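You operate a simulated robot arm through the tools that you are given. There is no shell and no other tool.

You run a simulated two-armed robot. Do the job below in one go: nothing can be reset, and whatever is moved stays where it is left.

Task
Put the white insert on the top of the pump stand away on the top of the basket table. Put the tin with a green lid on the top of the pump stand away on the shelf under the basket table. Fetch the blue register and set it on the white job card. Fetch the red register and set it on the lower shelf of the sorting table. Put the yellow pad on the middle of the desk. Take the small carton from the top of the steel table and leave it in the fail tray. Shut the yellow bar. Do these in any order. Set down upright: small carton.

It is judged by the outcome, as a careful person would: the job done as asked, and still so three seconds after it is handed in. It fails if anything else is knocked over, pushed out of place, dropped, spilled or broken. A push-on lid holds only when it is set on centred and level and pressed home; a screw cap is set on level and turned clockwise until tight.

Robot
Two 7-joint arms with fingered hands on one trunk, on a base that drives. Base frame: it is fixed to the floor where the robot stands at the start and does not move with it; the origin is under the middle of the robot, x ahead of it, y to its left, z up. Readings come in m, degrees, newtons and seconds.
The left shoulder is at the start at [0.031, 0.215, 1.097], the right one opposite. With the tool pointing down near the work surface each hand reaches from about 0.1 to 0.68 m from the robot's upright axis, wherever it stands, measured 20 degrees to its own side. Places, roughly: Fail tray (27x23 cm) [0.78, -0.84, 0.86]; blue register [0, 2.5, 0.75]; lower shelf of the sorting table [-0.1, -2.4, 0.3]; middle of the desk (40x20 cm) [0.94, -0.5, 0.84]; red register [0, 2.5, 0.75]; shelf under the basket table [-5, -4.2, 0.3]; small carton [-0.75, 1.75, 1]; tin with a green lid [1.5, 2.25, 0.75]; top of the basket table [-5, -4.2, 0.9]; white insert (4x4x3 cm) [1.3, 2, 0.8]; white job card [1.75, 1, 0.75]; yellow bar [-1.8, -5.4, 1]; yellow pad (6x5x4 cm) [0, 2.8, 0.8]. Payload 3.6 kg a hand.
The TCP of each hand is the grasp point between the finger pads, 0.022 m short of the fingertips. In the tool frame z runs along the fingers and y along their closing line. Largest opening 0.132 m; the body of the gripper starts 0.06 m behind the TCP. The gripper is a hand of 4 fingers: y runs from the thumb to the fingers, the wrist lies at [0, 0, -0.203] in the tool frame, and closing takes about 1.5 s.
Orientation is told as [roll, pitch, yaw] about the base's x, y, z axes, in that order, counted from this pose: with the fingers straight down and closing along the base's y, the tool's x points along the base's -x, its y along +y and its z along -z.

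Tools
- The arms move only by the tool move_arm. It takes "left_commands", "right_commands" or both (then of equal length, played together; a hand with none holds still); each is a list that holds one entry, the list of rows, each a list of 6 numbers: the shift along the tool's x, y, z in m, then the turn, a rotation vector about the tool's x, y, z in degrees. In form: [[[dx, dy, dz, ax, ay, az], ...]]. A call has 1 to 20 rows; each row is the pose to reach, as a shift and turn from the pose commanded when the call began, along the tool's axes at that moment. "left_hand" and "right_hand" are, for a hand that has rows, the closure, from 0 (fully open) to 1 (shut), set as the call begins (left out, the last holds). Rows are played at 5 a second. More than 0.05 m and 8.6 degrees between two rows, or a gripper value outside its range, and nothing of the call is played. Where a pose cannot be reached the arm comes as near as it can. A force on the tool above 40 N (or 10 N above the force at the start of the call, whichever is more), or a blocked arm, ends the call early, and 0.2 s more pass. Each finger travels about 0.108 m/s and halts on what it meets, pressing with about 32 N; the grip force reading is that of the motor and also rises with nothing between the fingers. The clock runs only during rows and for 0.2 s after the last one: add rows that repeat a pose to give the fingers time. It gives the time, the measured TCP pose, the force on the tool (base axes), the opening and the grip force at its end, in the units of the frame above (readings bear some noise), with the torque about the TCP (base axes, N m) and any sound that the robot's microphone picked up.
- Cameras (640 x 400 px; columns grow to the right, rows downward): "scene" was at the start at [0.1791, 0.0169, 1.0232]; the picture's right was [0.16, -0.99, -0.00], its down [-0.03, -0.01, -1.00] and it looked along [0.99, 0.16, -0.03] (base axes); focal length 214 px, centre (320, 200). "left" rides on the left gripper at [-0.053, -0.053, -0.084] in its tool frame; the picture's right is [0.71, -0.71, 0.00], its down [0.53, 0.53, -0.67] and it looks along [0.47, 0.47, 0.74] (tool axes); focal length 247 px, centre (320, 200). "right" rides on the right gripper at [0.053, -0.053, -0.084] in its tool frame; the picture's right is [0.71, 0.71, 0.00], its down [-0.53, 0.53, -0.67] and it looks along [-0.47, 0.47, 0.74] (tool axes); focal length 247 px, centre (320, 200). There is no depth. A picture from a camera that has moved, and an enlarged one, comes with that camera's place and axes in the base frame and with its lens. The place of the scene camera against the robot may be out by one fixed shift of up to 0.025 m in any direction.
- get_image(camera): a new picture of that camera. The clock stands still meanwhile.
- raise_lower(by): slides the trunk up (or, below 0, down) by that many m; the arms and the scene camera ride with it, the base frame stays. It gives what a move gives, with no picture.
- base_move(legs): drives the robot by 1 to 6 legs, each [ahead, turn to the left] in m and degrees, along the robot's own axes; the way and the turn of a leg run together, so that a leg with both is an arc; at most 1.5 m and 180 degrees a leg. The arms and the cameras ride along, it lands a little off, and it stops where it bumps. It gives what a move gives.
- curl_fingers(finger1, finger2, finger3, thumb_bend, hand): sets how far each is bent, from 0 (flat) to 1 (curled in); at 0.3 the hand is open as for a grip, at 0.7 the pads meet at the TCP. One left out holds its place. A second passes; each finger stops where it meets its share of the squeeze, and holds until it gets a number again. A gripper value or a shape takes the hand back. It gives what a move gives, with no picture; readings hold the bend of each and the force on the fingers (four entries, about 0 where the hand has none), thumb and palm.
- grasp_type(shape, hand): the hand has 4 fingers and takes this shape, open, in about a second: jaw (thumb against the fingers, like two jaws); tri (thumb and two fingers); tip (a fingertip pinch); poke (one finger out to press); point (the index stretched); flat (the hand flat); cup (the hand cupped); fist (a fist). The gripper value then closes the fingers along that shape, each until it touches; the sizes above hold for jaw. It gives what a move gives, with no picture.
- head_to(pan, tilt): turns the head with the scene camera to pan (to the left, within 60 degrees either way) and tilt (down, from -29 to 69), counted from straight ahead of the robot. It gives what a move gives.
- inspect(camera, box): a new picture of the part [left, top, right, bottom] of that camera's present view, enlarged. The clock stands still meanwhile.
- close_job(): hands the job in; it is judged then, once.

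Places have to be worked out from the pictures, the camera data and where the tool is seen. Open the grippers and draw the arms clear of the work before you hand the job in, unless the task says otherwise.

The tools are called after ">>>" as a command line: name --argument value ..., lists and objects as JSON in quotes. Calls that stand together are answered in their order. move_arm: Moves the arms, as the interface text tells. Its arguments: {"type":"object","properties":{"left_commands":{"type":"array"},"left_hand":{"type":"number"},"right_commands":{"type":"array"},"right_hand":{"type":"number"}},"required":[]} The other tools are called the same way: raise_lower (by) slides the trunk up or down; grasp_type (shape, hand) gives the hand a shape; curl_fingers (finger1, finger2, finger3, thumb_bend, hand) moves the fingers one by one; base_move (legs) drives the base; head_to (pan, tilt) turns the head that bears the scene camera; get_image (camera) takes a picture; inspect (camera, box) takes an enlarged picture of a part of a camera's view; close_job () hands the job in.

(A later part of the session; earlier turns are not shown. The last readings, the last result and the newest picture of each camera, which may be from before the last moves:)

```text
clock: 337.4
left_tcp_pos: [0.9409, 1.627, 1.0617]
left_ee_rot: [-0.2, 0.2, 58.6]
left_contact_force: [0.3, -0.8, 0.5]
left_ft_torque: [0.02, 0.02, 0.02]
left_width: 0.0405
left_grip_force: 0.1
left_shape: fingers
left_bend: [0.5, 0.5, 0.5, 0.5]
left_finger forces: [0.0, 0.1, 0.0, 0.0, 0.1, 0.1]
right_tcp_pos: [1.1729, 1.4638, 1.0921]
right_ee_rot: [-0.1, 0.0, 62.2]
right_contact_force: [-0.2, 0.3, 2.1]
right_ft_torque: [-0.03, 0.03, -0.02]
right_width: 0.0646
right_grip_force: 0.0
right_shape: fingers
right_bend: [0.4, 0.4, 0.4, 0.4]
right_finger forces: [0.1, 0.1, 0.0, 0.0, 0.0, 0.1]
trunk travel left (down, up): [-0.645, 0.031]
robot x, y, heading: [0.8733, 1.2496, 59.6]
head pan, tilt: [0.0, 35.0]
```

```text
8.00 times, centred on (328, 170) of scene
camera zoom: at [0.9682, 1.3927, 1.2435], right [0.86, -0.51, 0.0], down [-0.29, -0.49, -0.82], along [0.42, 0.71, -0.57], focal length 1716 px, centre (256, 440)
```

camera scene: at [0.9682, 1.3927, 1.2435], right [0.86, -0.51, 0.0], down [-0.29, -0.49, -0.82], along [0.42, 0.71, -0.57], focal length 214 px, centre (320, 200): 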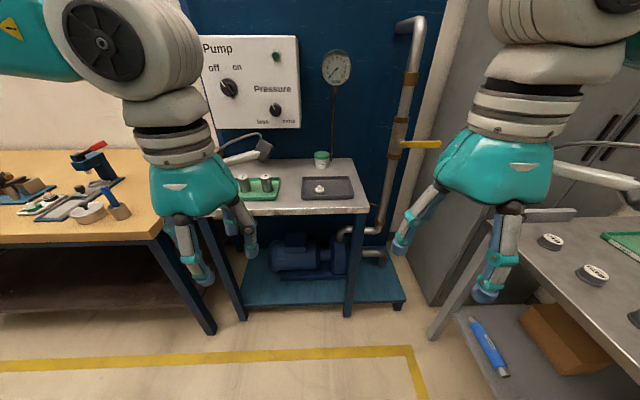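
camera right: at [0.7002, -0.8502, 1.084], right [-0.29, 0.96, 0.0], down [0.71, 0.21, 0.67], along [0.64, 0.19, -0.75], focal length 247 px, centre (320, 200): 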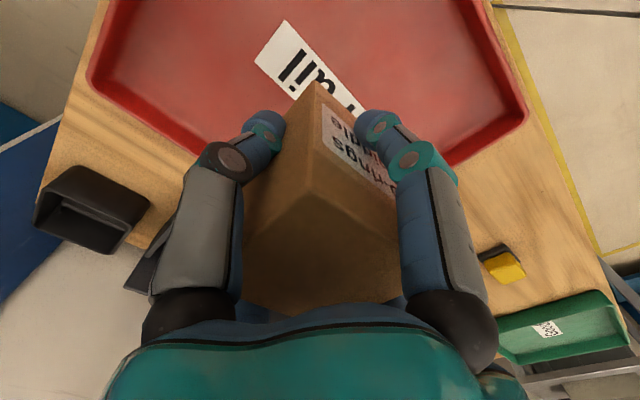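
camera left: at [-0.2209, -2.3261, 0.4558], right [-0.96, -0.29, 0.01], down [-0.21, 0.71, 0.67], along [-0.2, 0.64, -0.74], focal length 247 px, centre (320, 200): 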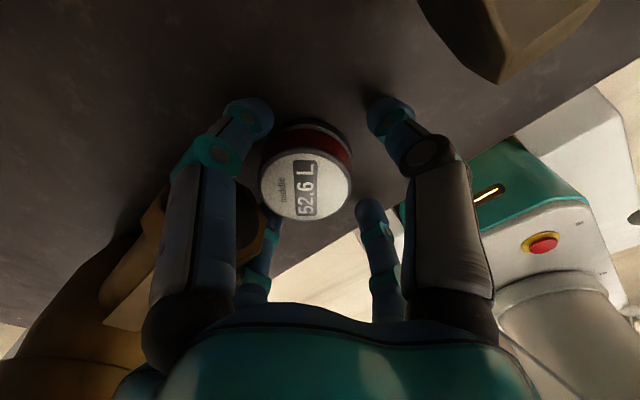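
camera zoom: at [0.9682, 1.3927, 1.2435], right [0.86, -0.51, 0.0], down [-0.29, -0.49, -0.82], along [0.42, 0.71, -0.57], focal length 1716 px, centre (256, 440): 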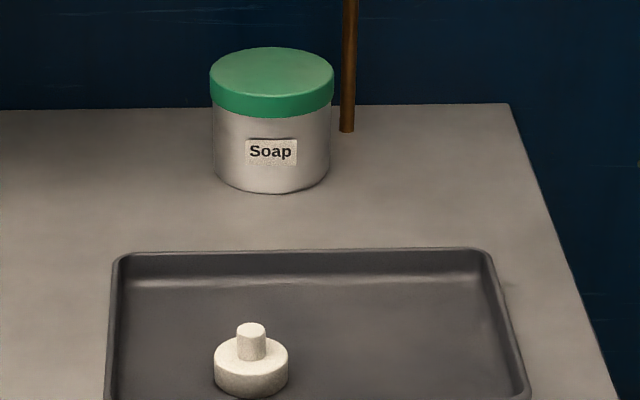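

The insert (white disc with a stem) is in the dark tray, and the "Soap" tin with green lid behind it. I'll drive closer so that both are ahead, stopping before the stand's low platform.

>>> base_move --legs '[[0, 7.5], [0.55, 0], [0, -6]]'

>>> head_to --pan -5 --tilt 45

>>> get_image --camera "scene"

>>> get_image --camera "right"

```text
clock: 341.4
left_tcp_pos: [1.106, 2.1331, 1.0617]
left_ee_rot: [-0.2, 0.4, 65.6]
left_contact_force: [0.0, 0.5, -0.2]
left_ft_torque: [0.01, -0.01, -0.02]
left_width: 0.0407
left_grip_force: 0.1
left_shape: fingers
left_bend: [0.5, 0.5, 0.5, 0.5]
left_finger forces: [0.1, 0.0, 0.1, 0.0, 0.0, 0.0]
right_tcp_pos: [1.3558, 2.0009, 1.0947]
right_ee_rot: [-0.1, 0.1, 69.3]
right_contact_force: [0.1, 0.8, 0.5]
right_ft_torque: [-0.02, -0.03, -0.02]
right_width: 0.0646
right_grip_force: 0.1
right_shape: fingers
right_bend: [0.4, 0.4, 0.4, 0.4]
right_finger forces: [0.0, 0.1, 0.1, 0.0, 0.0, 0.1]
trunk travel left (down, up): [-0.645, 0.031]
robot x, y, heading: [1.0832, 1.7524, 64.5]
head pan, tilt: [0.0, 35.0]
stopped in leg 3: the robot was blocked; the commanded pose is now the measured one
```

```text
clock: 342.1
left_tcp_pos: [1.1067, 2.1324, 1.0624]
left_ee_rot: [-0.1, 0.4, 65.7]
left_contact_force: [-0.1, 0.4, 1.0]
left_ft_torque: [0.0, 0.04, 0.01]
left_width: 0.0407
left_grip_force: 0.0
left_shape: fingers
left_bend: [0.5, 0.5, 0.5, 0.5]
left_finger forces: [0.0, 0.0, 0.0, 0.0, 0.0, 0.0]
right_tcp_pos: [1.3559, 1.9988, 1.0935]
right_ee_rot: [0.0, 0.0, 69.2]
right_contact_force: [-0.4, -0.3, -0.8]
right_ft_torque: [0.0, -0.01, 0.0]
right_width: 0.0647
right_grip_force: 0.0
right_shape: fingers
right_bend: [0.4, 0.4, 0.4, 0.4]
right_finger forces: [0.1, 0.0, 0.0, 0.1, 0.0, 0.1]
trunk travel left (down, up): [-0.645, 0.031]
robot x, y, heading: [1.0826, 1.7518, 64.6]
head pan, tilt: [-5.0, 45.0]
```

```text
taken
camera scene: at [1.1676, 1.8923, 1.2287], right [0.86, -0.51, 0.0], down [-0.36, -0.61, -0.71], along [0.36, 0.61, -0.71], focal length 214 px, centre (320, 200)
```

scene: 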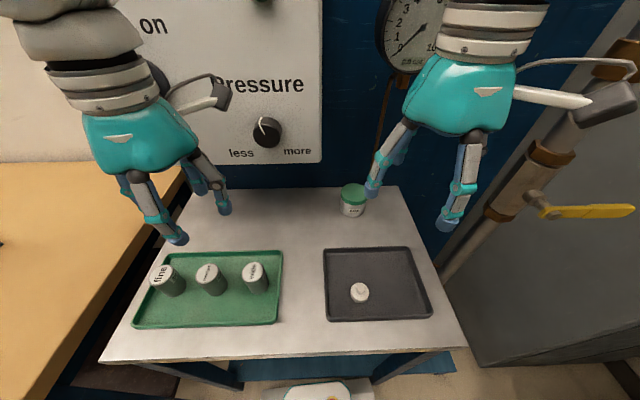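

```text
taken
camera right: at [1.3876, 1.9314, 1.1787], right [-0.91, -0.41, 0.0], down [-0.31, 0.68, 0.67], along [-0.27, 0.61, -0.74], focal length 247 px, centre (320, 200)
```

right: 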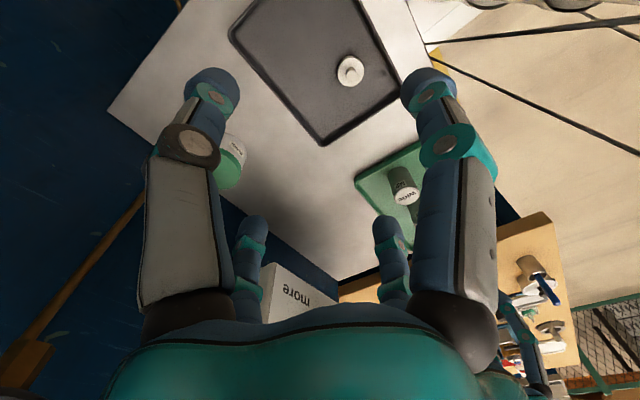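

The base touched the stand's platform lightly, so I'll ease back 2 cm. Then the right hand goes low in front of the tin (staying under the gauge), for a check.

>>> base_move --legs '[[-0.025, 0]]'

>>> curl_fingers --hand "right" --finger1 0.37 --finger2 0.37 --finger3 0.37 --thumb_bend 0.37

>>> move_arm --right_commands '[[[-0.02, 0.002, 0.036, 0, 0, 1.5], [-0.04, 0.003, 0.072, 0, 0, 3], [-0.06, 0.005, 0.108, 0, 0, 4.5], [-0.08, 0.006, 0.145, 0, 0, 6], [-0.1, 0.0073, 0.1835, 0, 0, 7.6], [-0.115, 0.0073, 0.1835, 0, 0, 7.6], [-0.115, 0.0073, 0.1835, 0, 0, 7.6]]]'

>>> get_image --camera "right"

>>> get_image --camera "scene"

```text
clock: 342.9
left_tcp_pos: [1.0957, 2.1104, 1.0616]
left_ee_rot: [-0.2, 0.3, 65.8]
left_contact_force: [0.9, -0.2, 0.2]
left_ft_torque: [0.04, -0.02, 0.04]
left_width: 0.0406
left_grip_force: 0.0
left_shape: fingers
left_bend: [0.5, 0.5, 0.5, 0.5]
left_finger forces: [0.0, 0.0, 0.0, 0.1, 0.0, 0.0]
right_tcp_pos: [1.3443, 1.9764, 1.0937]
right_ee_rot: [-0.1, 0.0, 69.3]
right_contact_force: [0.4, 0.0, -0.5]
right_ft_torque: [-0.01, -0.01, -0.01]
right_width: 0.0646
right_grip_force: 0.1
right_shape: fingers
right_bend: [0.4, 0.4, 0.4, 0.4]
right_finger forces: [0.0, 0.0, 0.0, 0.0, 0.0, 0.0]
trunk travel left (down, up): [-0.645, 0.031]
robot x, y, heading: [1.0728, 1.7292, 64.2]
head pan, tilt: [-5.0, 45.0]
```

```text
clock: 343.9
left_tcp_pos: [1.0962, 2.11, 1.0622]
left_ee_rot: [-0.1, 0.3, 65.6]
left_contact_force: [-0.2, -0.4, 0.8]
left_ft_torque: [0.0, 0.0, 0.02]
left_width: 0.0405
left_grip_force: 0.0
left_shape: fingers
left_bend: [0.5, 0.5, 0.5, 0.5]
left_finger forces: [0.1, 0.1, 0.0, 0.0, 0.0, 0.1]
right_tcp_pos: [1.3446, 1.9767, 1.0944]
right_ee_rot: [-0.1, -0.1, 69.2]
right_contact_force: [0.5, 0.9, 0.1]
right_ft_torque: [0.0, 0.01, 0.02]
right_width: 0.0716
right_grip_force: 0.1
right_shape: fingers
right_bend: [0.37, 0.37, 0.37, 0.37]
right_finger forces: [0.0, 0.1, 0.0, 0.1, 0.0, 0.0]
trunk travel left (down, up): [-0.645, 0.031]
robot x, y, heading: [1.0714, 1.7308, 64.3]
head pan, tilt: [-5.0, 45.0]
```

```text
clock: 345.5
left_tcp_pos: [1.0971, 2.1099, 1.063]
left_ee_rot: [-0.2, 0.4, 65.7]
left_contact_force: [0.5, 0.6, -0.4]
left_ft_torque: [0.01, -0.02, -0.01]
left_width: 0.0405
left_grip_force: 0.2
left_shape: fingers
left_bend: [0.5, 0.5, 0.5, 0.5]
left_finger forces: [0.1, 0.1, 0.0, 0.0, 0.0, 0.0]
right_tcp_pos: [1.3804, 2.0864, 0.9123]
right_ee_rot: [-0.2, -0.1, 61.6]
right_contact_force: [0.3, 0.2, -0.4]
right_ft_torque: [0.0, 0.01, 0.02]
right_width: 0.0713
right_grip_force: 0.2
right_shape: fingers
right_bend: [0.37, 0.37, 0.37, 0.37]
right_finger forces: [0.1, 0.0, 0.0, 0.0, 0.0, 0.0]
trunk travel left (down, up): [-0.645, 0.031]
robot x, y, heading: [1.0706, 1.7288, 64.4]
head pan, tilt: [-5.0, 45.0]
```

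```text
taken
camera right: at [1.4007, 2.0152, 0.9965], right [-0.96, -0.29, 0.0], down [-0.21, 0.71, 0.67], along [-0.19, 0.64, -0.74], focal length 247 px, centre (320, 200)
```

right: 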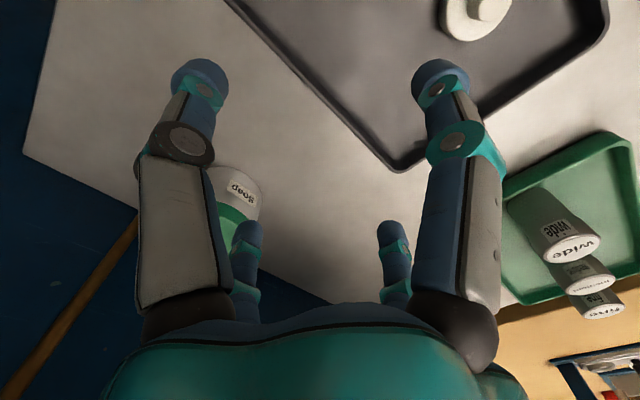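

```text
taken
camera scene: at [1.1568, 1.87, 1.2286], right [0.86, -0.51, 0.0], down [-0.36, -0.61, -0.71], along [0.36, 0.61, -0.71], focal length 214 px, centre (320, 200)
```

scene: 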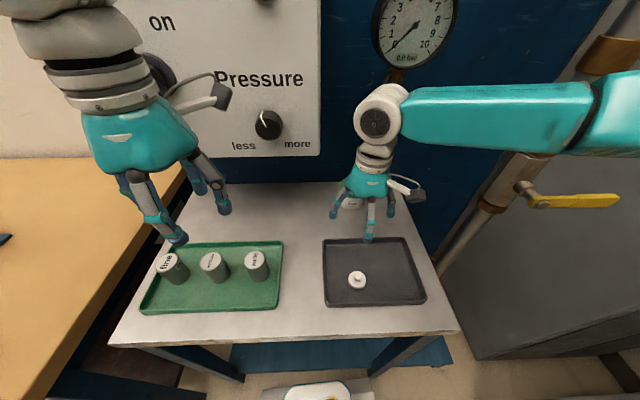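

The right elbow ends up above the stand's yellow valve handle, which I must not touch. I'll look right to judge the clearance before going further.

>>> head_to --pan -50 --tilt 30

>>> get_image --camera "scene"

```text
clock: 346.6
left_tcp_pos: [1.0966, 2.1099, 1.063]
left_ee_rot: [-0.1, 0.3, 65.7]
left_contact_force: [-0.6, 0.3, -0.1]
left_ft_torque: [0.04, -0.03, -0.01]
left_width: 0.0408
left_grip_force: 0.0
left_shape: fingers
left_bend: [0.5, 0.5, 0.5, 0.5]
left_finger forces: [0.0, 0.1, 0.0, 0.1, 0.1, 0.0]
right_tcp_pos: [1.3796, 2.086, 0.9129]
right_ee_rot: [-0.1, 0.0, 61.7]
right_contact_force: [1.1, -0.1, 0.3]
right_ft_torque: [-0.01, 0.04, -0.02]
right_width: 0.0715
right_grip_force: 0.1
right_shape: fingers
right_bend: [0.37, 0.37, 0.37, 0.37]
right_finger forces: [0.1, 0.1, 0.0, 0.1, 0.0, 0.0]
trunk travel left (down, up): [-0.645, 0.031]
robot x, y, heading: [1.0711, 1.7293, 64.4]
head pan, tilt: [-50.0, 30.0]
```

```text
taken
camera scene: at [1.2031, 1.8229, 1.2512], right [0.25, -0.97, 0.0], down [-0.48, -0.13, -0.87], along [0.84, 0.22, -0.5], focal length 214 px, centre (320, 200)
```

scene: 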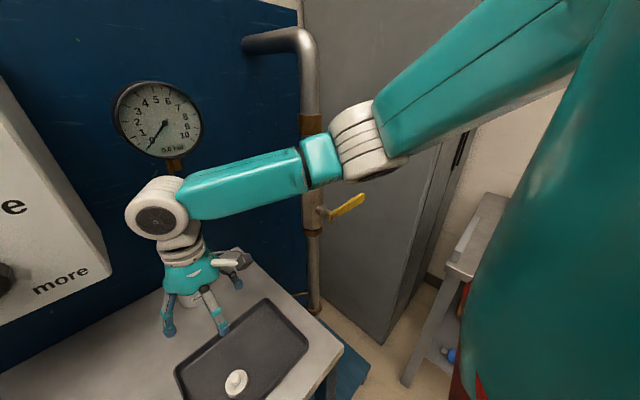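

The elbow is about 15 cm clear of the valve handle, so the approach is safe. I'll move the hand 10 cm forward at constant height and check the tin.

>>> move_arm --right_commands '[[[-0.025, 0, 0, 0, 0, 0], [-0.05, 0, 0, 0, 0, 0], [-0.075, 0, 0, 0, 0, 0], [-0.1, 0, 0, 0, 0, 0], [-0.1, 0, 0, 0, 0, 0]]]'

>>> get_image --camera "right"

>>> get_image --camera "scene"

```text
clock: 347.8
left_tcp_pos: [1.0971, 2.109, 1.0621]
left_ee_rot: [-0.2, 0.3, 65.6]
left_contact_force: [0.1, 0.7, -0.5]
left_ft_torque: [0.01, -0.01, 0.0]
left_width: 0.0401
left_grip_force: 0.1
left_shape: fingers
left_bend: [0.5, 0.5, 0.5, 0.5]
left_finger forces: [0.0, 0.0, 0.1, 0.0, 0.0, 0.0]
right_tcp_pos: [1.4256, 2.1752, 0.912]
right_ee_rot: [-0.1, 0.1, 61.9]
right_contact_force: [-0.5, 0.3, -0.9]
right_ft_torque: [-0.02, 0.01, 0.0]
right_width: 0.0713
right_grip_force: 0.0
right_shape: fingers
right_bend: [0.37, 0.37, 0.37, 0.37]
right_finger forces: [0.1, 0.0, 0.0, 0.0, 0.0, 0.1]
trunk travel left (down, up): [-0.645, 0.031]
robot x, y, heading: [1.0697, 1.7255, 64.6]
head pan, tilt: [-50.0, 30.0]
```

```text
taken
camera right: at [1.4475, 2.1035, 0.9955], right [-0.96, -0.29, 0.0], down [-0.22, 0.71, 0.67], along [-0.19, 0.64, -0.74], focal length 247 px, centre (320, 200)
```

right: 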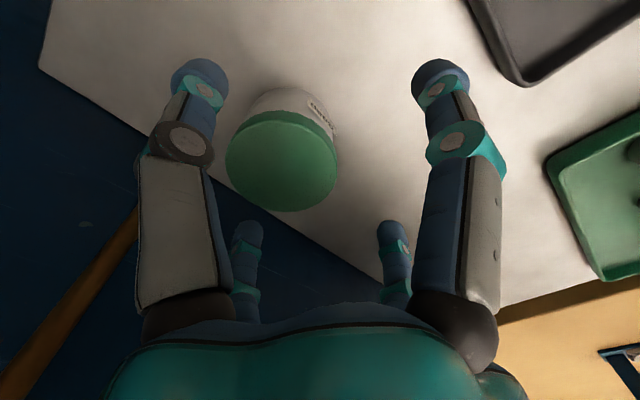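

```text
taken
camera scene: at [1.2031, 1.8227, 1.2512], right [0.25, -0.97, 0.0], down [-0.48, -0.13, -0.87], along [0.84, 0.22, -0.5], focal length 214 px, centre (320, 200)
```

scene: 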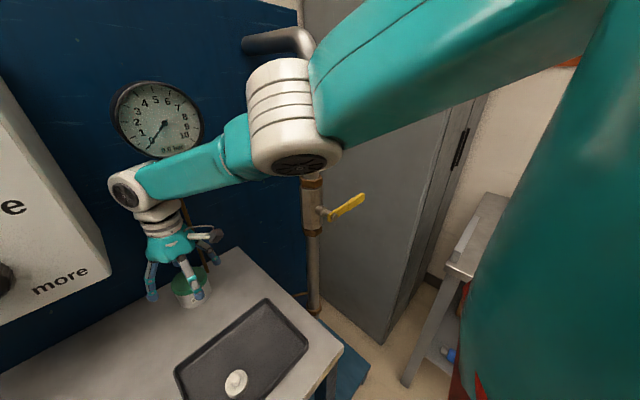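

The tin's axis is about 3.7 cm further forward. I'll centre the hand over it and descend to z≈0.83 to grip the body below the lid.

>>> move_arm --right_commands '[[[-0.02, -0.002, 0, 0, 0, 0], [-0.037, -0.003, 0, 0, 0, 0], [-0.037, -0.003, 0.02, 0, 0, 0], [-0.037, -0.003, 0.04, 0, 0, 0], [-0.037, -0.003, 0.06, 0, 0, 0], [-0.037, -0.003, 0.073, 0, 0, 0], [-0.037, -0.003, 0.082, 0, 0, 0], [-0.037, -0.003, 0.082, 0, 0, 0]]]'

>>> get_image --camera "right"

>>> get_image --camera "scene"

```text
clock: 349.6
left_tcp_pos: [1.0977, 2.1117, 1.0621]
left_ee_rot: [-0.1, 0.3, 65.7]
left_contact_force: [0.5, -0.2, -0.9]
left_ft_torque: [0.02, -0.01, 0.02]
left_width: 0.0407
left_grip_force: 0.0
left_shape: fingers
left_bend: [0.5, 0.5, 0.5, 0.5]
left_finger forces: [0.0, 0.0, 0.0, 0.0, 0.1, 0.0]
right_tcp_pos: [1.4387, 2.1501, 0.8624]
right_ee_rot: [0.0, 0.0, 61.8]
right_contact_force: [-0.6, 0.3, 0.1]
right_ft_torque: [0.01, -0.01, 0.03]
right_width: 0.0716
right_grip_force: 0.7
right_shape: fingers
right_bend: [0.37, 0.37, 0.36, 0.37]
right_finger forces: [0.0, 0.4, 0.5, 0.0, 0.0, 0.0]
right hand out of reach, approached as far as the arm can: row 1, 2, 3, 4, 5, 6, 7, 8
trunk travel left (down, up): [-0.645, 0.031]
robot x, y, heading: [1.0726, 1.7303, 64.6]
head pan, tilt: [-50.0, 30.0]
```

```text
taken
camera right: at [1.461, 2.079, 0.947], right [-0.96, -0.29, 0.0], down [-0.21, 0.71, 0.67], along [-0.19, 0.64, -0.74], focal length 247 px, centre (320, 200)
```

right: 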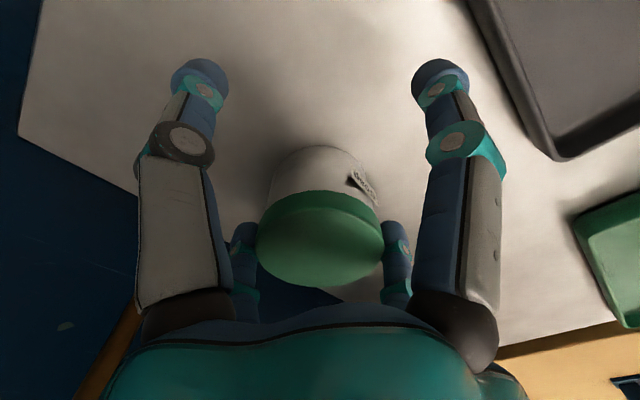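

```text
taken
camera scene: at [1.2033, 1.8228, 1.2512], right [0.25, -0.97, 0.0], down [-0.48, -0.13, -0.87], along [0.84, 0.22, -0.5], focal length 214 px, centre (320, 200)
```

scene: 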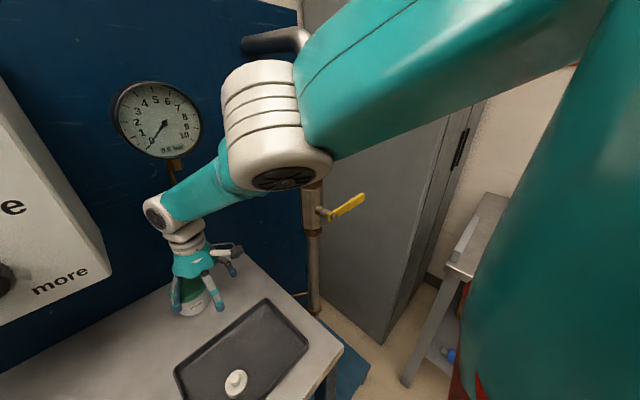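

The arm is out of reach with the trunk this high. I'll lift and draw back the right hand, raise the left hand too, and then lower the trunk by 20 cm.

>>> move_arm --right_commands '[[[0, 0, -0.02, 0, 0, 0], [0, 0, -0.05, 0, 0, 0], [0.03, 0, -0.065, 0, 0, 0], [0.06, 0, -0.085, 0, 0, 0], [0.09, 0, -0.11, 0, 0, 0], [0.12, 0, -0.14, 0, 0, 0], [0.13, 0, -0.18, 0, 0, 0], [0.13, 0, -0.22, 0, 0, 0], [0.13, 0, -0.25, 0, 0, 0]]]' --left_commands '[[[0, 0, -0.025, 0, 0, 0], [0, 0, -0.05, 0, 0, 0], [0, 0, -0.075, 0, 0, 0], [0, 0, -0.1, 0, 0, 0], [0, 0, -0.125, 0, 0, 0], [0, 0, -0.15, 0, 0, 0], [0, 0, -0.175, 0, 0, 0], [0, 0, -0.2, 0, 0, 0], [0, 0, -0.2, 0, 0, 0]]]'

>>> raise_lower --by -0.2

>>> get_image --camera "scene"

```text
clock: 351.3
left_tcp_pos: [1.0953, 2.1113, 1.2431]
left_ee_rot: [-0.4, 0.2, 65.7]
left_contact_force: [0.6, 0.0, -0.2]
left_ft_torque: [0.0, -0.02, 0.07]
left_width: 0.0407
left_grip_force: 0.1
left_shape: fingers
left_bend: [0.5, 0.5, 0.5, 0.5]
left_finger forces: [0.0, 0.0, 0.0, 0.1, 0.0, 0.1]
right_tcp_pos: [1.3896, 2.1835, 0.9523]
right_ee_rot: [-1.6, 4.6, 60.8]
right_contact_force: [21.9, -4.4, -8.8]
right_ft_torque: [-0.05, 0.66, -0.4]
right_width: 0.0714
right_grip_force: 11.5
right_shape: fingers
right_bend: [0.37, 0.42, 0.37, 0.37]
right_finger forces: [0.0, 22.7, 0.0, 0.0, 0.0, 0.1]
right hand out of reach, approached as far as the arm can: row 1, 2, 3, 4, 5, 6, 7, 8
trunk travel left (down, up): [-0.645, 0.031]
robot x, y, heading: [1.0707, 1.7279, 64.6]
head pan, tilt: [-50.0, 30.0]
stopped in row 8 (right hand): the force on the tool passed its limit at 44 N (the readings are from after the stop); the commanded pose is now the measured one
```

```text
clock: 352.6
left_tcp_pos: [1.0967, 2.1083, 1.1191]
left_ee_rot: [-0.3, 0.2, 65.5]
left_contact_force: [-0.3, 0.2, 0.5]
left_ft_torque: [-0.01, 0.0, 0.0]
left_width: 0.0406
left_grip_force: 0.0
left_shape: fingers
left_bend: [0.5, 0.5, 0.5, 0.5]
left_finger forces: [0.0, 0.0, 0.0, 0.0, 0.1, 0.0]
right_tcp_pos: [1.3914, 2.1884, 0.8362]
right_ee_rot: [-1.3, 4.1, 60.6]
right_contact_force: [-3.7, -8.6, 22.9]
right_ft_torque: [-0.18, -1.18, -0.46]
right_width: 0.0783
right_grip_force: 19.0
right_shape: fingers
right_bend: [0.37, 0.37, 0.34, 0.37]
right_finger forces: [0.0, 0.0, 10.8, 0.1, 27.1, 0.1]
trunk travel left (down, up): [-0.521, 0.155]
robot x, y, heading: [1.0737, 1.7302, 64.7]
head pan, tilt: [-50.0, 30.0]
stopped: the force on the tool passed its limit at 53 N (the readings are from after the stop); the commanded pose is now the measured one
```

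```text
taken
camera scene: at [1.2022, 1.8209, 1.1265], right [0.25, -0.97, 0.0], down [-0.48, -0.12, -0.87], along [0.84, 0.22, -0.5], focal length 214 px, centre (320, 200)
```

scene: 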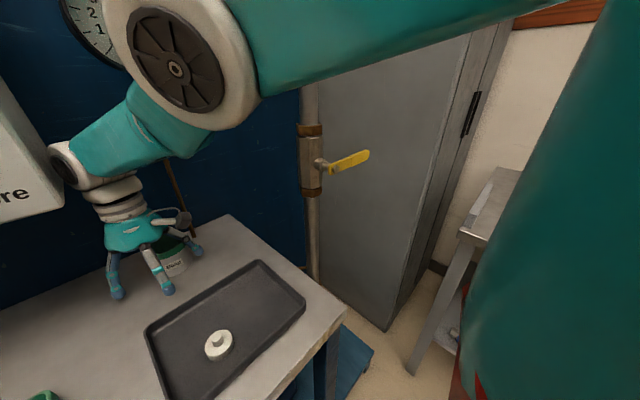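

The commanded point had been unreachable, so that move went off sideways: a finger met the control box and then the lowered hand met the tin. I'll look closely before doing anything else.

>>> head_to --pan -20 --tilt 35

>>> get_image --camera "scene"

>>> get_image --camera "right"

```text
clock: 353.6
left_tcp_pos: [1.0967, 2.1095, 1.1187]
left_ee_rot: [-0.2, 0.3, 65.7]
left_contact_force: [-0.1, 0.3, 0.4]
left_ft_torque: [0.01, -0.01, -0.01]
left_width: 0.0407
left_grip_force: 0.1
left_shape: fingers
left_bend: [0.5, 0.5, 0.5, 0.5]
left_finger forces: [0.1, 0.2, 0.1, 0.0, 0.0, 0.0]
right_tcp_pos: [1.3915, 2.188, 0.8362]
right_ee_rot: [-1.3, 4.0, 60.7]
right_contact_force: [0.9, -1.9, 24.7]
right_ft_torque: [-0.28, -1.13, -0.08]
right_width: 0.0779
right_grip_force: 18.1
right_shape: fingers
right_bend: [0.37, 0.37, 0.33, 0.37]
right_finger forces: [0.0, 0.0, 12.6, 0.0, 23.3, 0.1]
trunk travel left (down, up): [-0.521, 0.155]
robot x, y, heading: [1.0702, 1.7255, 64.4]
head pan, tilt: [-20.0, 35.0]
```

```text
taken
camera scene: at [1.1772, 1.8599, 1.1194], right [0.7, -0.71, 0.0], down [-0.41, -0.4, -0.82], along [0.58, 0.57, -0.57], focal length 214 px, centre (320, 200)
```

scene: 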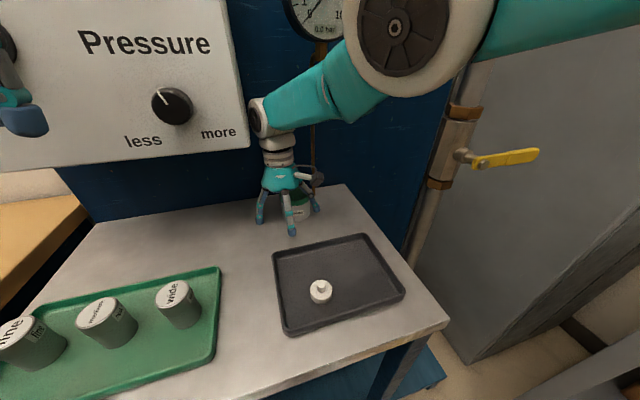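

```text
taken
camera right: at [1.4133, 2.1227, 0.9252], right [-0.96, -0.27, 0.03], down [-0.19, 0.76, 0.62], along [-0.19, 0.59, -0.79], focal length 247 px, centre (320, 200)
```

right: 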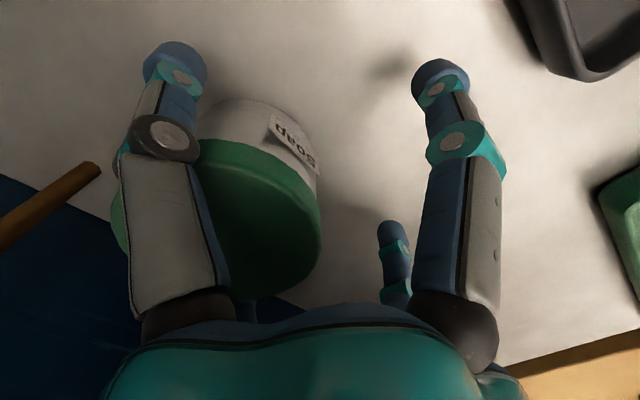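

The hand's thumb and a finger are wedged diagonally against the tin's lid rim; the tin is upright. I'll raise the hand straight up 5.5 cm only (staying below the control box), then look.

>>> move_arm --right_commands '[[[0, 0, -0.01, 0, 0, 0], [0, 0, -0.02, 0, 0, 0], [0, 0, -0.03, 0, 0, 0], [0, 0, -0.042, 0, 0, 0], [0, 0, -0.055, 0, 0, 0], [0, 0, -0.055, 0, 0, 0]]]'

>>> get_image --camera "right"

>>> get_image --camera "scene"

```text
clock: 355.0
left_tcp_pos: [1.0962, 2.1108, 1.1189]
left_ee_rot: [-0.3, 0.6, 65.8]
left_contact_force: [-0.8, -0.2, 0.0]
left_ft_torque: [-0.02, 0.0, 0.03]
left_width: 0.0407
left_grip_force: 0.0
left_shape: fingers
left_bend: [0.5, 0.5, 0.5, 0.5]
left_finger forces: [0.0, 0.0, 0.0, 0.0, 0.1, 0.0]
right_tcp_pos: [1.3928, 2.2055, 0.8851]
right_ee_rot: [-1.3, 4.4, 60.6]
right_contact_force: [-0.1, -1.1, -1.6]
right_ft_torque: [-0.05, 0.06, 0.01]
right_width: 0.0755
right_grip_force: 13.4
right_shape: fingers
right_bend: [0.37, 0.37, 0.33, 0.36]
right_finger forces: [0.0, 0.0, 13.3, 0.0, 13.4, 0.0]
right hand out of reach, approached as far as the arm can: row 2, 3, 4, 5, 6
trunk travel left (down, up): [-0.521, 0.155]
robot x, y, heading: [1.0689, 1.7318, 64.6]
head pan, tilt: [-20.0, 35.0]
```

```text
taken
camera right: at [1.416, 2.1412, 0.974], right [-0.96, -0.27, 0.04], down [-0.19, 0.77, 0.61], along [-0.19, 0.58, -0.79], focal length 247 px, centre (320, 200)
```

right: 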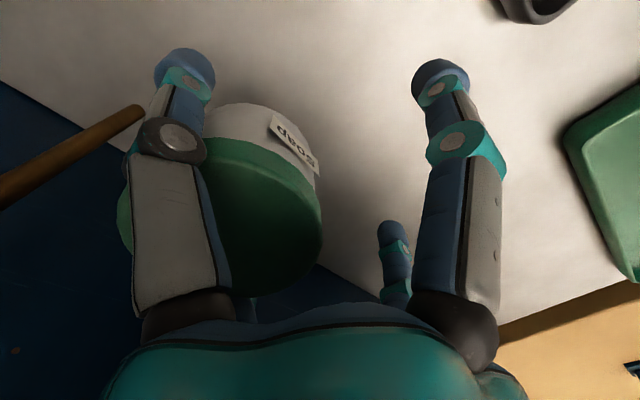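

```text
taken
camera scene: at [1.1785, 1.8622, 1.1188], right [0.7, -0.71, 0.0], down [-0.41, -0.4, -0.82], along [0.58, 0.57, -0.57], focal length 214 px, centre (320, 200)
```

scene: 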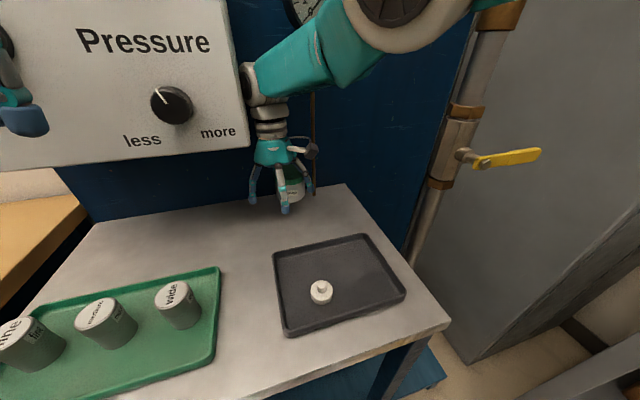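

The tin has been lifted along, wedged between thumb and one finger. To secure it I'll close the two free fingers against it now.

>>> curl_fingers --hand "right" --finger1 0.7 --finger2 0.7

>>> get_image --camera "right"

>>> inspect --camera "scene" --box '[210, 90, 370, 240]'

```text
clock: 356.0
left_tcp_pos: [1.097, 2.1108, 1.1178]
left_ee_rot: [-0.2, 0.5, 65.7]
left_contact_force: [0.2, 0.3, 0.3]
left_ft_torque: [0.01, -0.01, 0.0]
left_width: 0.0407
left_grip_force: 0.0
left_shape: fingers
left_bend: [0.5, 0.5, 0.5, 0.5]
left_finger forces: [0.0, 0.0, 0.0, 0.1, 0.0, 0.0]
right_tcp_pos: [1.3943, 2.2061, 0.8841]
right_ee_rot: [-1.3, 4.3, 60.5]
right_contact_force: [-0.8, -1.3, -3.3]
right_ft_torque: [-0.02, 0.05, -0.03]
right_width: 0.0518
right_grip_force: 13.3
right_shape: fingers
right_bend: [0.69, 0.69, 0.33, 0.36]
right_finger forces: [0.0, 0.0, 13.3, 0.1, 13.3, 0.0]
trunk travel left (down, up): [-0.521, 0.155]
robot x, y, heading: [1.0716, 1.7316, 64.5]
head pan, tilt: [-20.0, 35.0]
```

```text
taken
camera right: at [1.4159, 2.1412, 0.974], right [-0.96, -0.27, 0.04], down [-0.19, 0.77, 0.61], along [-0.19, 0.58, -0.79], focal length 247 px, centre (320, 200)
```

right: 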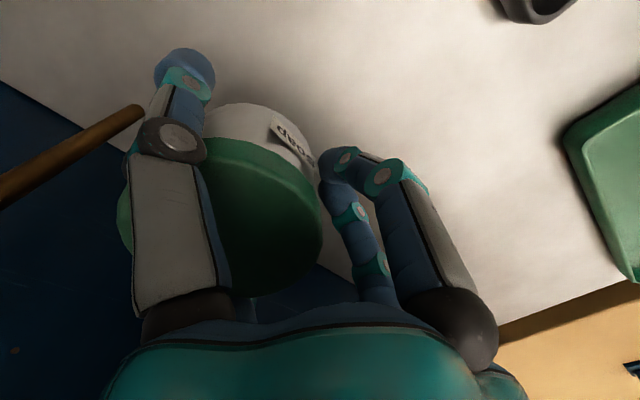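

```text
2.67 times, centred on (290, 165) of scene
camera zoom: at [1.1785, 1.8622, 1.1188], right [0.7, -0.71, 0.0], down [-0.41, -0.4, -0.82], along [0.58, 0.57, -0.57], focal length 572 px, centre (400, 293)
```

zoom: 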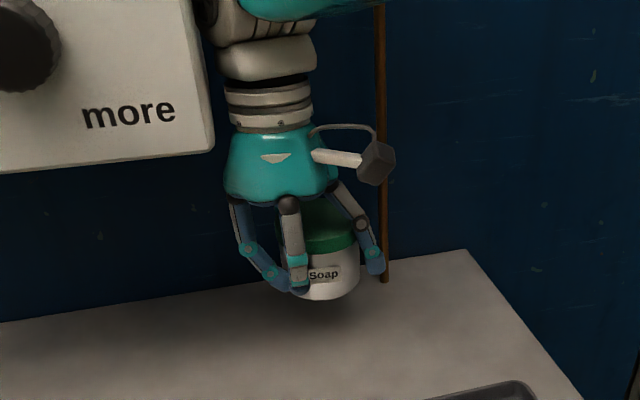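

The free fingers don't reach the tin, so I'll set it back down the way it came and release it, then re-approach properly.

>>> move_arm --right_commands '[[[0, 0, 0.013, 0, 0, 0], [0, 0, 0.026, 0, 0, 0], [0, 0, 0.038, 0, 0, 0], [0, 0, 0.047, 0, 0, 0], [0, 0, 0.047, 0, 0, 0]]]'

>>> get_image --camera "right"

>>> inspect --camera "scene" --box '[210, 90, 370, 240]'

```text
clock: 357.2
left_tcp_pos: [1.0971, 2.1115, 1.1188]
left_ee_rot: [-0.2, 0.5, 65.6]
left_contact_force: [0.0, 0.0, 0.1]
left_ft_torque: [-0.02, 0.0, 0.04]
left_width: 0.0407
left_grip_force: 0.1
left_shape: fingers
left_bend: [0.5, 0.5, 0.5, 0.5]
left_finger forces: [0.0, 0.0, 0.0, 0.1, 0.0, 0.0]
right_tcp_pos: [1.393, 2.1936, 0.8449]
right_ee_rot: [-1.4, 4.3, 60.7]
right_contact_force: [0.2, 0.4, -3.4]
right_ft_torque: [-0.02, 0.1, 0.04]
right_width: 0.0519
right_grip_force: 13.7
right_shape: fingers
right_bend: [0.69, 0.69, 0.33, 0.36]
right_finger forces: [0.0, 0.1, 13.3, 0.1, 13.3, 0.0]
right hand out of reach, approached as far as the arm can: row 2, 3, 4, 5
trunk travel left (down, up): [-0.521, 0.155]
robot x, y, heading: [1.0689, 1.7305, 64.5]
head pan, tilt: [-20.0, 35.0]
```

```text
taken
camera right: at [1.4154, 2.1287, 0.9346], right [-0.96, -0.27, 0.04], down [-0.19, 0.77, 0.61], along [-0.19, 0.58, -0.79], focal length 247 px, centre (320, 200)
```

right: 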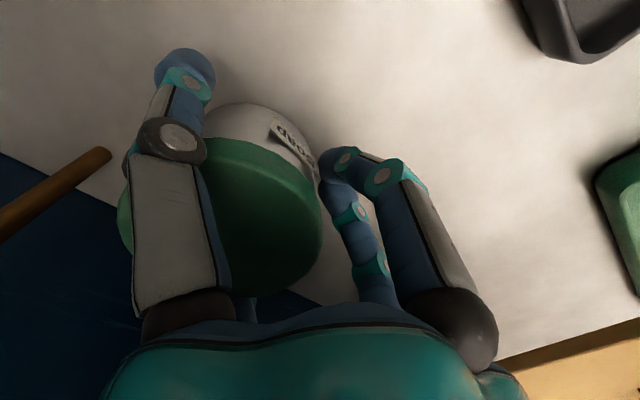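

```text
2.67 times, centred on (290, 165) of scene
camera zoom: at [1.1786, 1.8621, 1.1188], right [0.7, -0.71, 0.0], down [-0.41, -0.4, -0.82], along [0.58, 0.57, -0.57], focal length 572 px, centre (400, 293)
```

zoom: 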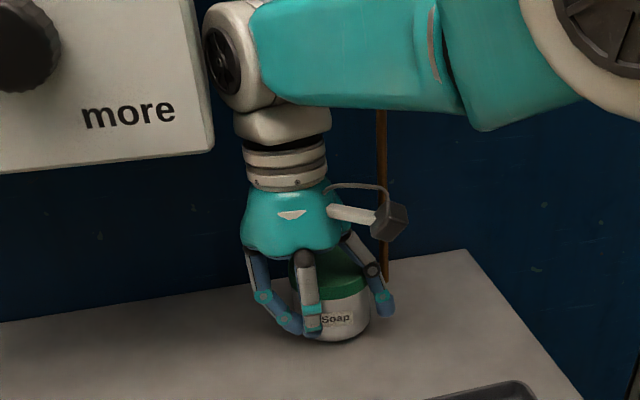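

Nearly down: the hand still carries the tin's weight (3.4 N). Lowering another centimetre in small steps.

>>> move_arm --right_commands '[[[0, 0, 0.004, 0, 0, 0], [0, 0, 0.007, 0, 0, 0], [0, 0, 0.01, 0, 0, 0]]]'

```text
clock: 358.0
left_tcp_pos: [1.0962, 2.1102, 1.1188]
left_ee_rot: [-0.3, 0.3, 65.7]
left_contact_force: [-0.8, 0.3, 0.7]
left_ft_torque: [-0.01, 0.01, 0.01]
left_width: 0.0406
left_grip_force: 0.0
left_shape: fingers
left_bend: [0.5, 0.5, 0.5, 0.5]
left_finger forces: [0.0, 0.1, 0.0, 0.1, 0.1, 0.1]
right_tcp_pos: [1.3927, 2.1927, 0.8387]
right_ee_rot: [-1.2, 3.8, 60.7]
right_contact_force: [1.3, 3.2, 11.6]
right_ft_torque: [-0.21, -0.52, 0.2]
right_width: 0.0523
right_grip_force: 14.9
right_shape: fingers
right_bend: [0.69, 0.69, 0.32, 0.36]
right_finger forces: [0.1, 0.1, 14.2, 0.1, 15.3, 0.0]
trunk travel left (down, up): [-0.521, 0.155]
robot x, y, heading: [1.0758, 1.7279, 64.7]
head pan, tilt: [-20.0, 35.0]
```

The tin stands on the table again. I'll spread the thumb and finger 3 wide to free it.

>>> curl_fingers --hand "right" --finger3 0.2 --thumb_bend 0.2

>>> get_image --camera "right"

```text
clock: 359.0
left_tcp_pos: [1.0972, 2.1109, 1.1188]
left_ee_rot: [-0.2, 0.4, 65.7]
left_contact_force: [0.8, -0.2, -0.4]
left_ft_torque: [0.02, -0.01, -0.01]
left_width: 0.0409
left_grip_force: 0.1
left_shape: fingers
left_bend: [0.5, 0.5, 0.5, 0.5]
left_finger forces: [0.0, 0.0, 0.1, 0.0, 0.0, 0.0]
right_tcp_pos: [1.3924, 2.1916, 0.836]
right_ee_rot: [-1.3, 4.0, 60.7]
right_contact_force: [0.6, -0.8, -0.4]
right_ft_torque: [0.01, 0.01, -0.01]
right_width: 0.0685
right_grip_force: 0.0
right_shape: fingers
right_bend: [0.69, 0.69, 0.2, 0.2]
right_finger forces: [0.1, 0.0, 0.1, 0.1, 0.0, 0.1]
trunk travel left (down, up): [-0.521, 0.155]
robot x, y, heading: [1.0729, 1.7319, 64.7]
head pan, tilt: [-20.0, 35.0]
```

```text
taken
camera right: at [1.4154, 2.1262, 0.9246], right [-0.96, -0.27, 0.04], down [-0.19, 0.76, 0.62], along [-0.19, 0.59, -0.79], focal length 247 px, centre (320, 200)
```

right: 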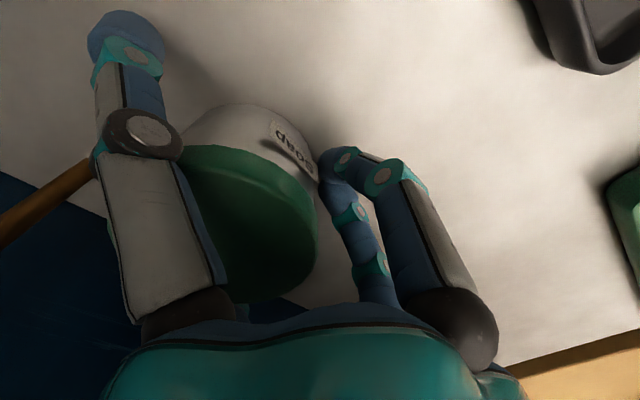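

The tin is free and upright. I'll raise the hand vertically 6 cm, then draw it back toward me.

>>> move_arm --right_commands '[[[0.0007, 0, -0.012, 0, 0, 0], [0.002, 0, -0.028, 0, 0, 0], [0.003, 0, -0.045, 0, 0, 0], [0.0045, 0, -0.062, 0, 0, 0], [0.03, 0, -0.066, 0, 0, 0], [0.06, 0, -0.07, 0, 0, 0], [0.09, 0, -0.074, 0, 0, 0], [0.12, 0, -0.078, 0, 0, 0], [0.15, 0, -0.09, 0, 0, 0], [0.16, 0, -0.09, 0, 0, 0]]]'

>>> get_image --camera "scene"

>>> get_image --camera "right"

```text
clock: 361.4
left_tcp_pos: [1.099, 2.1077, 1.1191]
left_ee_rot: [0.0, 0.3, 65.8]
left_contact_force: [0.4, -0.3, -0.1]
left_ft_torque: [-0.02, -0.03, 0.0]
left_width: 0.0405
left_grip_force: 0.2
left_shape: fingers
left_bend: [0.5, 0.5, 0.5, 0.5]
left_finger forces: [0.1, 0.1, 0.0, 0.0, 0.0, 0.0]
right_tcp_pos: [1.3943, 2.2074, 0.8929]
right_ee_rot: [-2.8, 3.7, 54.3]
right_contact_force: [0.3, 0.6, -0.1]
right_ft_torque: [0.01, -0.02, 0.02]
right_width: 0.0686
right_grip_force: 0.1
right_shape: fingers
right_bend: [0.69, 0.69, 0.2, 0.2]
right_finger forces: [0.0, 0.0, 0.0, 0.1, 0.0, 0.1]
right hand out of reach, approached as far as the arm can: row 2, 3, 4, 5, 6, 7, 8, 9, 10
trunk travel left (down, up): [-0.521, 0.155]
robot x, y, heading: [1.0693, 1.7304, 64.2]
head pan, tilt: [-20.0, 35.0]
stopped in row 10 (right hand): the arm was blocked; the commanded pose is now the measured one
```

```text
taken
camera scene: at [1.1829, 1.8609, 1.1184], right [0.7, -0.72, 0.0], down [-0.41, -0.4, -0.82], along [0.58, 0.57, -0.58], focal length 214 px, centre (320, 200)
```

scene: 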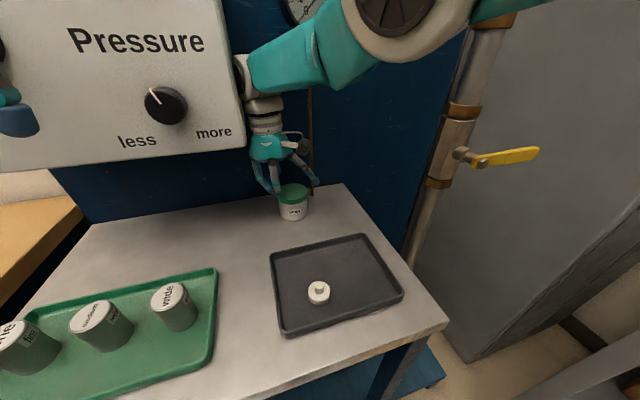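

```text
taken
camera right: at [1.4078, 2.142, 0.9846], right [-0.99, -0.16, 0.01], down [-0.12, 0.79, 0.61], along [-0.11, 0.6, -0.79], focal length 247 px, centre (320, 200)
```

right: 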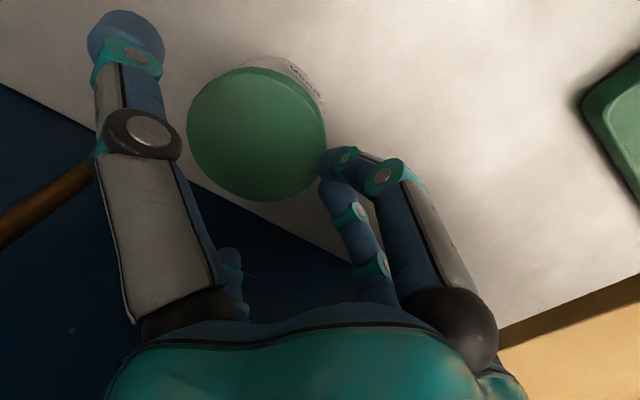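

The tin stands upright with its lid on, but the arm is jammed at its reach limit. Moving the base straight back will bring the hand out over the tin with clearance.

>>> base_move --legs '[[-0.12, 0]]'

>>> get_image --camera "scene"

>>> get_image --camera "right"

```text
clock: 362.6
left_tcp_pos: [1.0376, 1.9916, 1.1214]
left_ee_rot: [-0.3, -0.1, 65.7]
left_contact_force: [0.1, -0.8, -0.1]
left_ft_torque: [0.03, -0.04, 0.02]
left_width: 0.0404
left_grip_force: 0.0
left_shape: fingers
left_bend: [0.5, 0.5, 0.5, 0.5]
left_finger forces: [0.1, 0.0, 0.0, 0.0, 0.0, 0.0]
right_tcp_pos: [1.3213, 2.0976, 0.9015]
right_ee_rot: [-2.6, 3.0, 55.6]
right_contact_force: [-0.5, -0.3, -0.2]
right_ft_torque: [0.05, -0.02, -0.03]
right_width: 0.0684
right_grip_force: 0.1
right_shape: fingers
right_bend: [0.69, 0.69, 0.2, 0.2]
right_finger forces: [0.0, 0.0, 0.0, 0.1, 0.0, 0.1]
trunk travel left (down, up): [-0.521, 0.155]
robot x, y, heading: [1.0187, 1.6221, 64.4]
head pan, tilt: [-20.0, 35.0]
```

```text
taken
camera scene: at [1.1216, 1.7456, 1.1199], right [0.7, -0.72, 0.0], down [-0.41, -0.4, -0.82], along [0.59, 0.57, -0.57], focal length 214 px, centre (320, 200)
```

scene: 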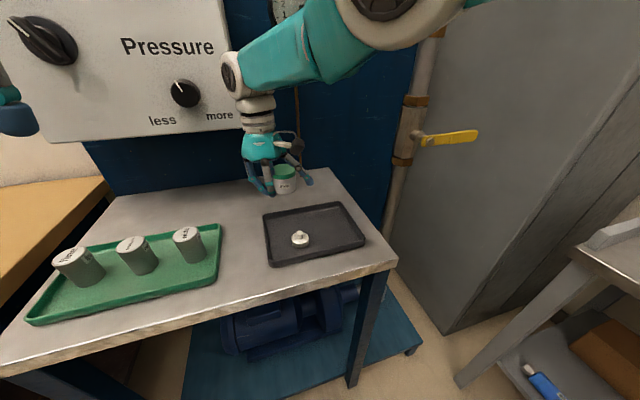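

```text
taken
camera right: at [1.335, 2.0303, 0.9917], right [-0.98, -0.18, 0.0], down [-0.14, 0.78, 0.62], along [-0.12, 0.6, -0.79], focal length 247 px, centre (320, 200)
```

right: 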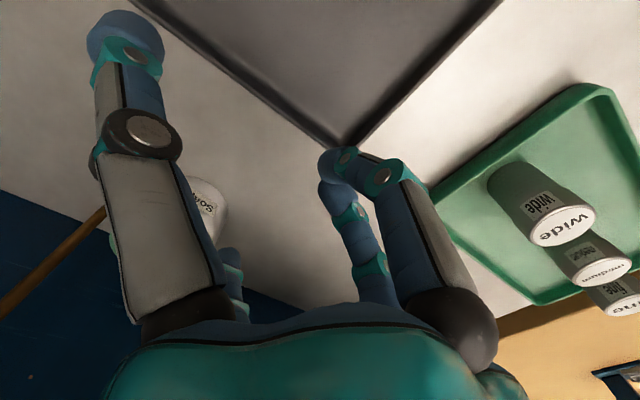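

The hand is clear of the tin. I'll raise it, level it, and enlarge the control panel to verify the knobs weren't moved.

>>> move_arm --right_commands '[[[0.015, -0.01, -0.02, -0.8, -1, -2.2], [0.03, -0.02, -0.045, -1.6, -2, -4.4], [0.045, -0.03, -0.07, -2.1, -2.5, -6.6], [0.06, -0.04, -0.1, -2.6, -3, -8.8], [0.08, -0.05, -0.13, -2.6, -3, -8.8], [0.09, -0.06, -0.16, -2.6, -3, -8.8], [0.09, -0.06, -0.16, -2.6, -3, -8.8]]]'

>>> inspect --camera "scene" --box '[0, 0, 320, 200]'

>>> inspect --camera "scene" --box '[240, 140, 400, 240]'

```text
clock: 364.2
left_tcp_pos: [1.0407, 1.9967, 1.1201]
left_ee_rot: [-0.3, 0.3, 65.8]
left_contact_force: [-0.1, 0.3, -0.2]
left_ft_torque: [0.05, 0.04, 0.01]
left_width: 0.0403
left_grip_force: 0.1
left_shape: fingers
left_bend: [0.5, 0.5, 0.5, 0.5]
left_finger forces: [0.0, 0.0, 0.0, 0.0, 0.1, 0.0]
right_tcp_pos: [1.3339, 2.1358, 1.0656]
right_ee_rot: [0.3, 0.6, 64.4]
right_contact_force: [-0.4, 0.5, 0.8]
right_ft_torque: [0.02, -0.01, 0.02]
right_width: 0.0682
right_grip_force: 0.0
right_shape: fingers
right_bend: [0.69, 0.69, 0.2, 0.2]
right_finger forces: [0.1, 0.0, 0.0, 0.0, 0.0, 0.0]
right hand out of reach, approached as far as the arm can: row 1, 2, 3, 4, 5, 6, 7
trunk travel left (down, up): [-0.521, 0.155]
robot x, y, heading: [1.0172, 1.6177, 64.6]
head pan, tilt: [-20.0, 35.0]
```

```text
2.00 times, centred on (160, 100) of scene
camera zoom: at [1.1248, 1.7511, 1.1188], right [0.7, -0.72, 0.0], down [-0.41, -0.4, -0.82], along [0.59, 0.57, -0.57], focal length 429 px, centre (640, 400)
```

zoom: 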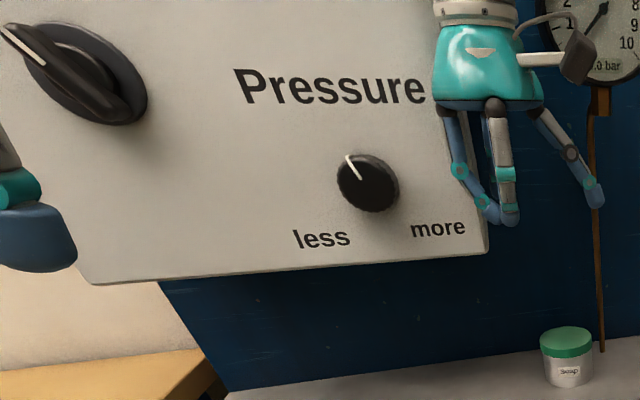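

```text
4.00 times, centred on (320, 190) of scene
camera zoom: at [1.1248, 1.7511, 1.1188], right [0.7, -0.72, 0.0], down [-0.41, -0.4, -0.82], along [0.59, 0.57, -0.57], focal length 858 px, centre (320, 240)
```

zoom: 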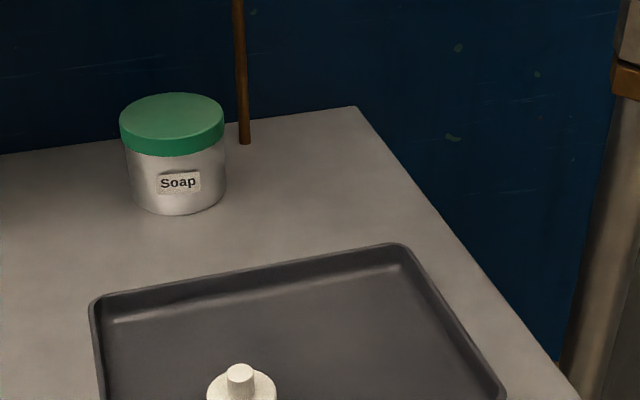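

The tin and knobs look undisturbed. But the right arm isn't following back as commanded, so I'll look at its posture.

>>> head_to --pan -45 --tilt 0

>>> get_image --camera "scene"

```text
clock: 365.3
left_tcp_pos: [1.0409, 1.9971, 1.121]
left_ee_rot: [-0.3, 0.2, 65.7]
left_contact_force: [-0.4, 0.2, -0.6]
left_ft_torque: [-0.02, 0.01, -0.02]
left_width: 0.0406
left_grip_force: 0.0
left_shape: fingers
left_bend: [0.5, 0.5, 0.5, 0.5]
left_finger forces: [0.1, 0.0, 0.1, 0.0, 0.0, 0.0]
right_tcp_pos: [1.3338, 2.1361, 1.065]
right_ee_rot: [0.3, 0.6, 64.4]
right_contact_force: [0.4, 0.0, 0.3]
right_ft_torque: [0.0, -0.01, -0.02]
right_width: 0.0685
right_grip_force: 0.1
right_shape: fingers
right_bend: [0.69, 0.69, 0.2, 0.2]
right_finger forces: [0.1, 0.1, 0.1, 0.0, 0.1, 0.0]
trunk travel left (down, up): [-0.521, 0.155]
robot x, y, heading: [1.0169, 1.6222, 64.6]
head pan, tilt: [-45.0, 0.0]
```

```text
taken
camera scene: at [1.1469, 1.7192, 1.175], right [0.33, -0.94, 0.0], down [0.0, 0.0, -1.0], along [0.94, 0.33, 0.0], focal length 214 px, centre (320, 200)
```

scene: 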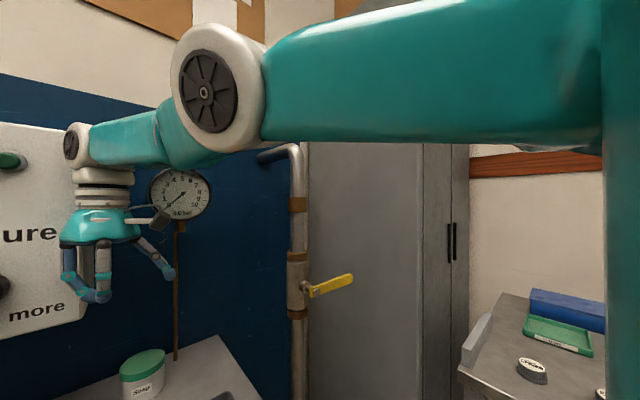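

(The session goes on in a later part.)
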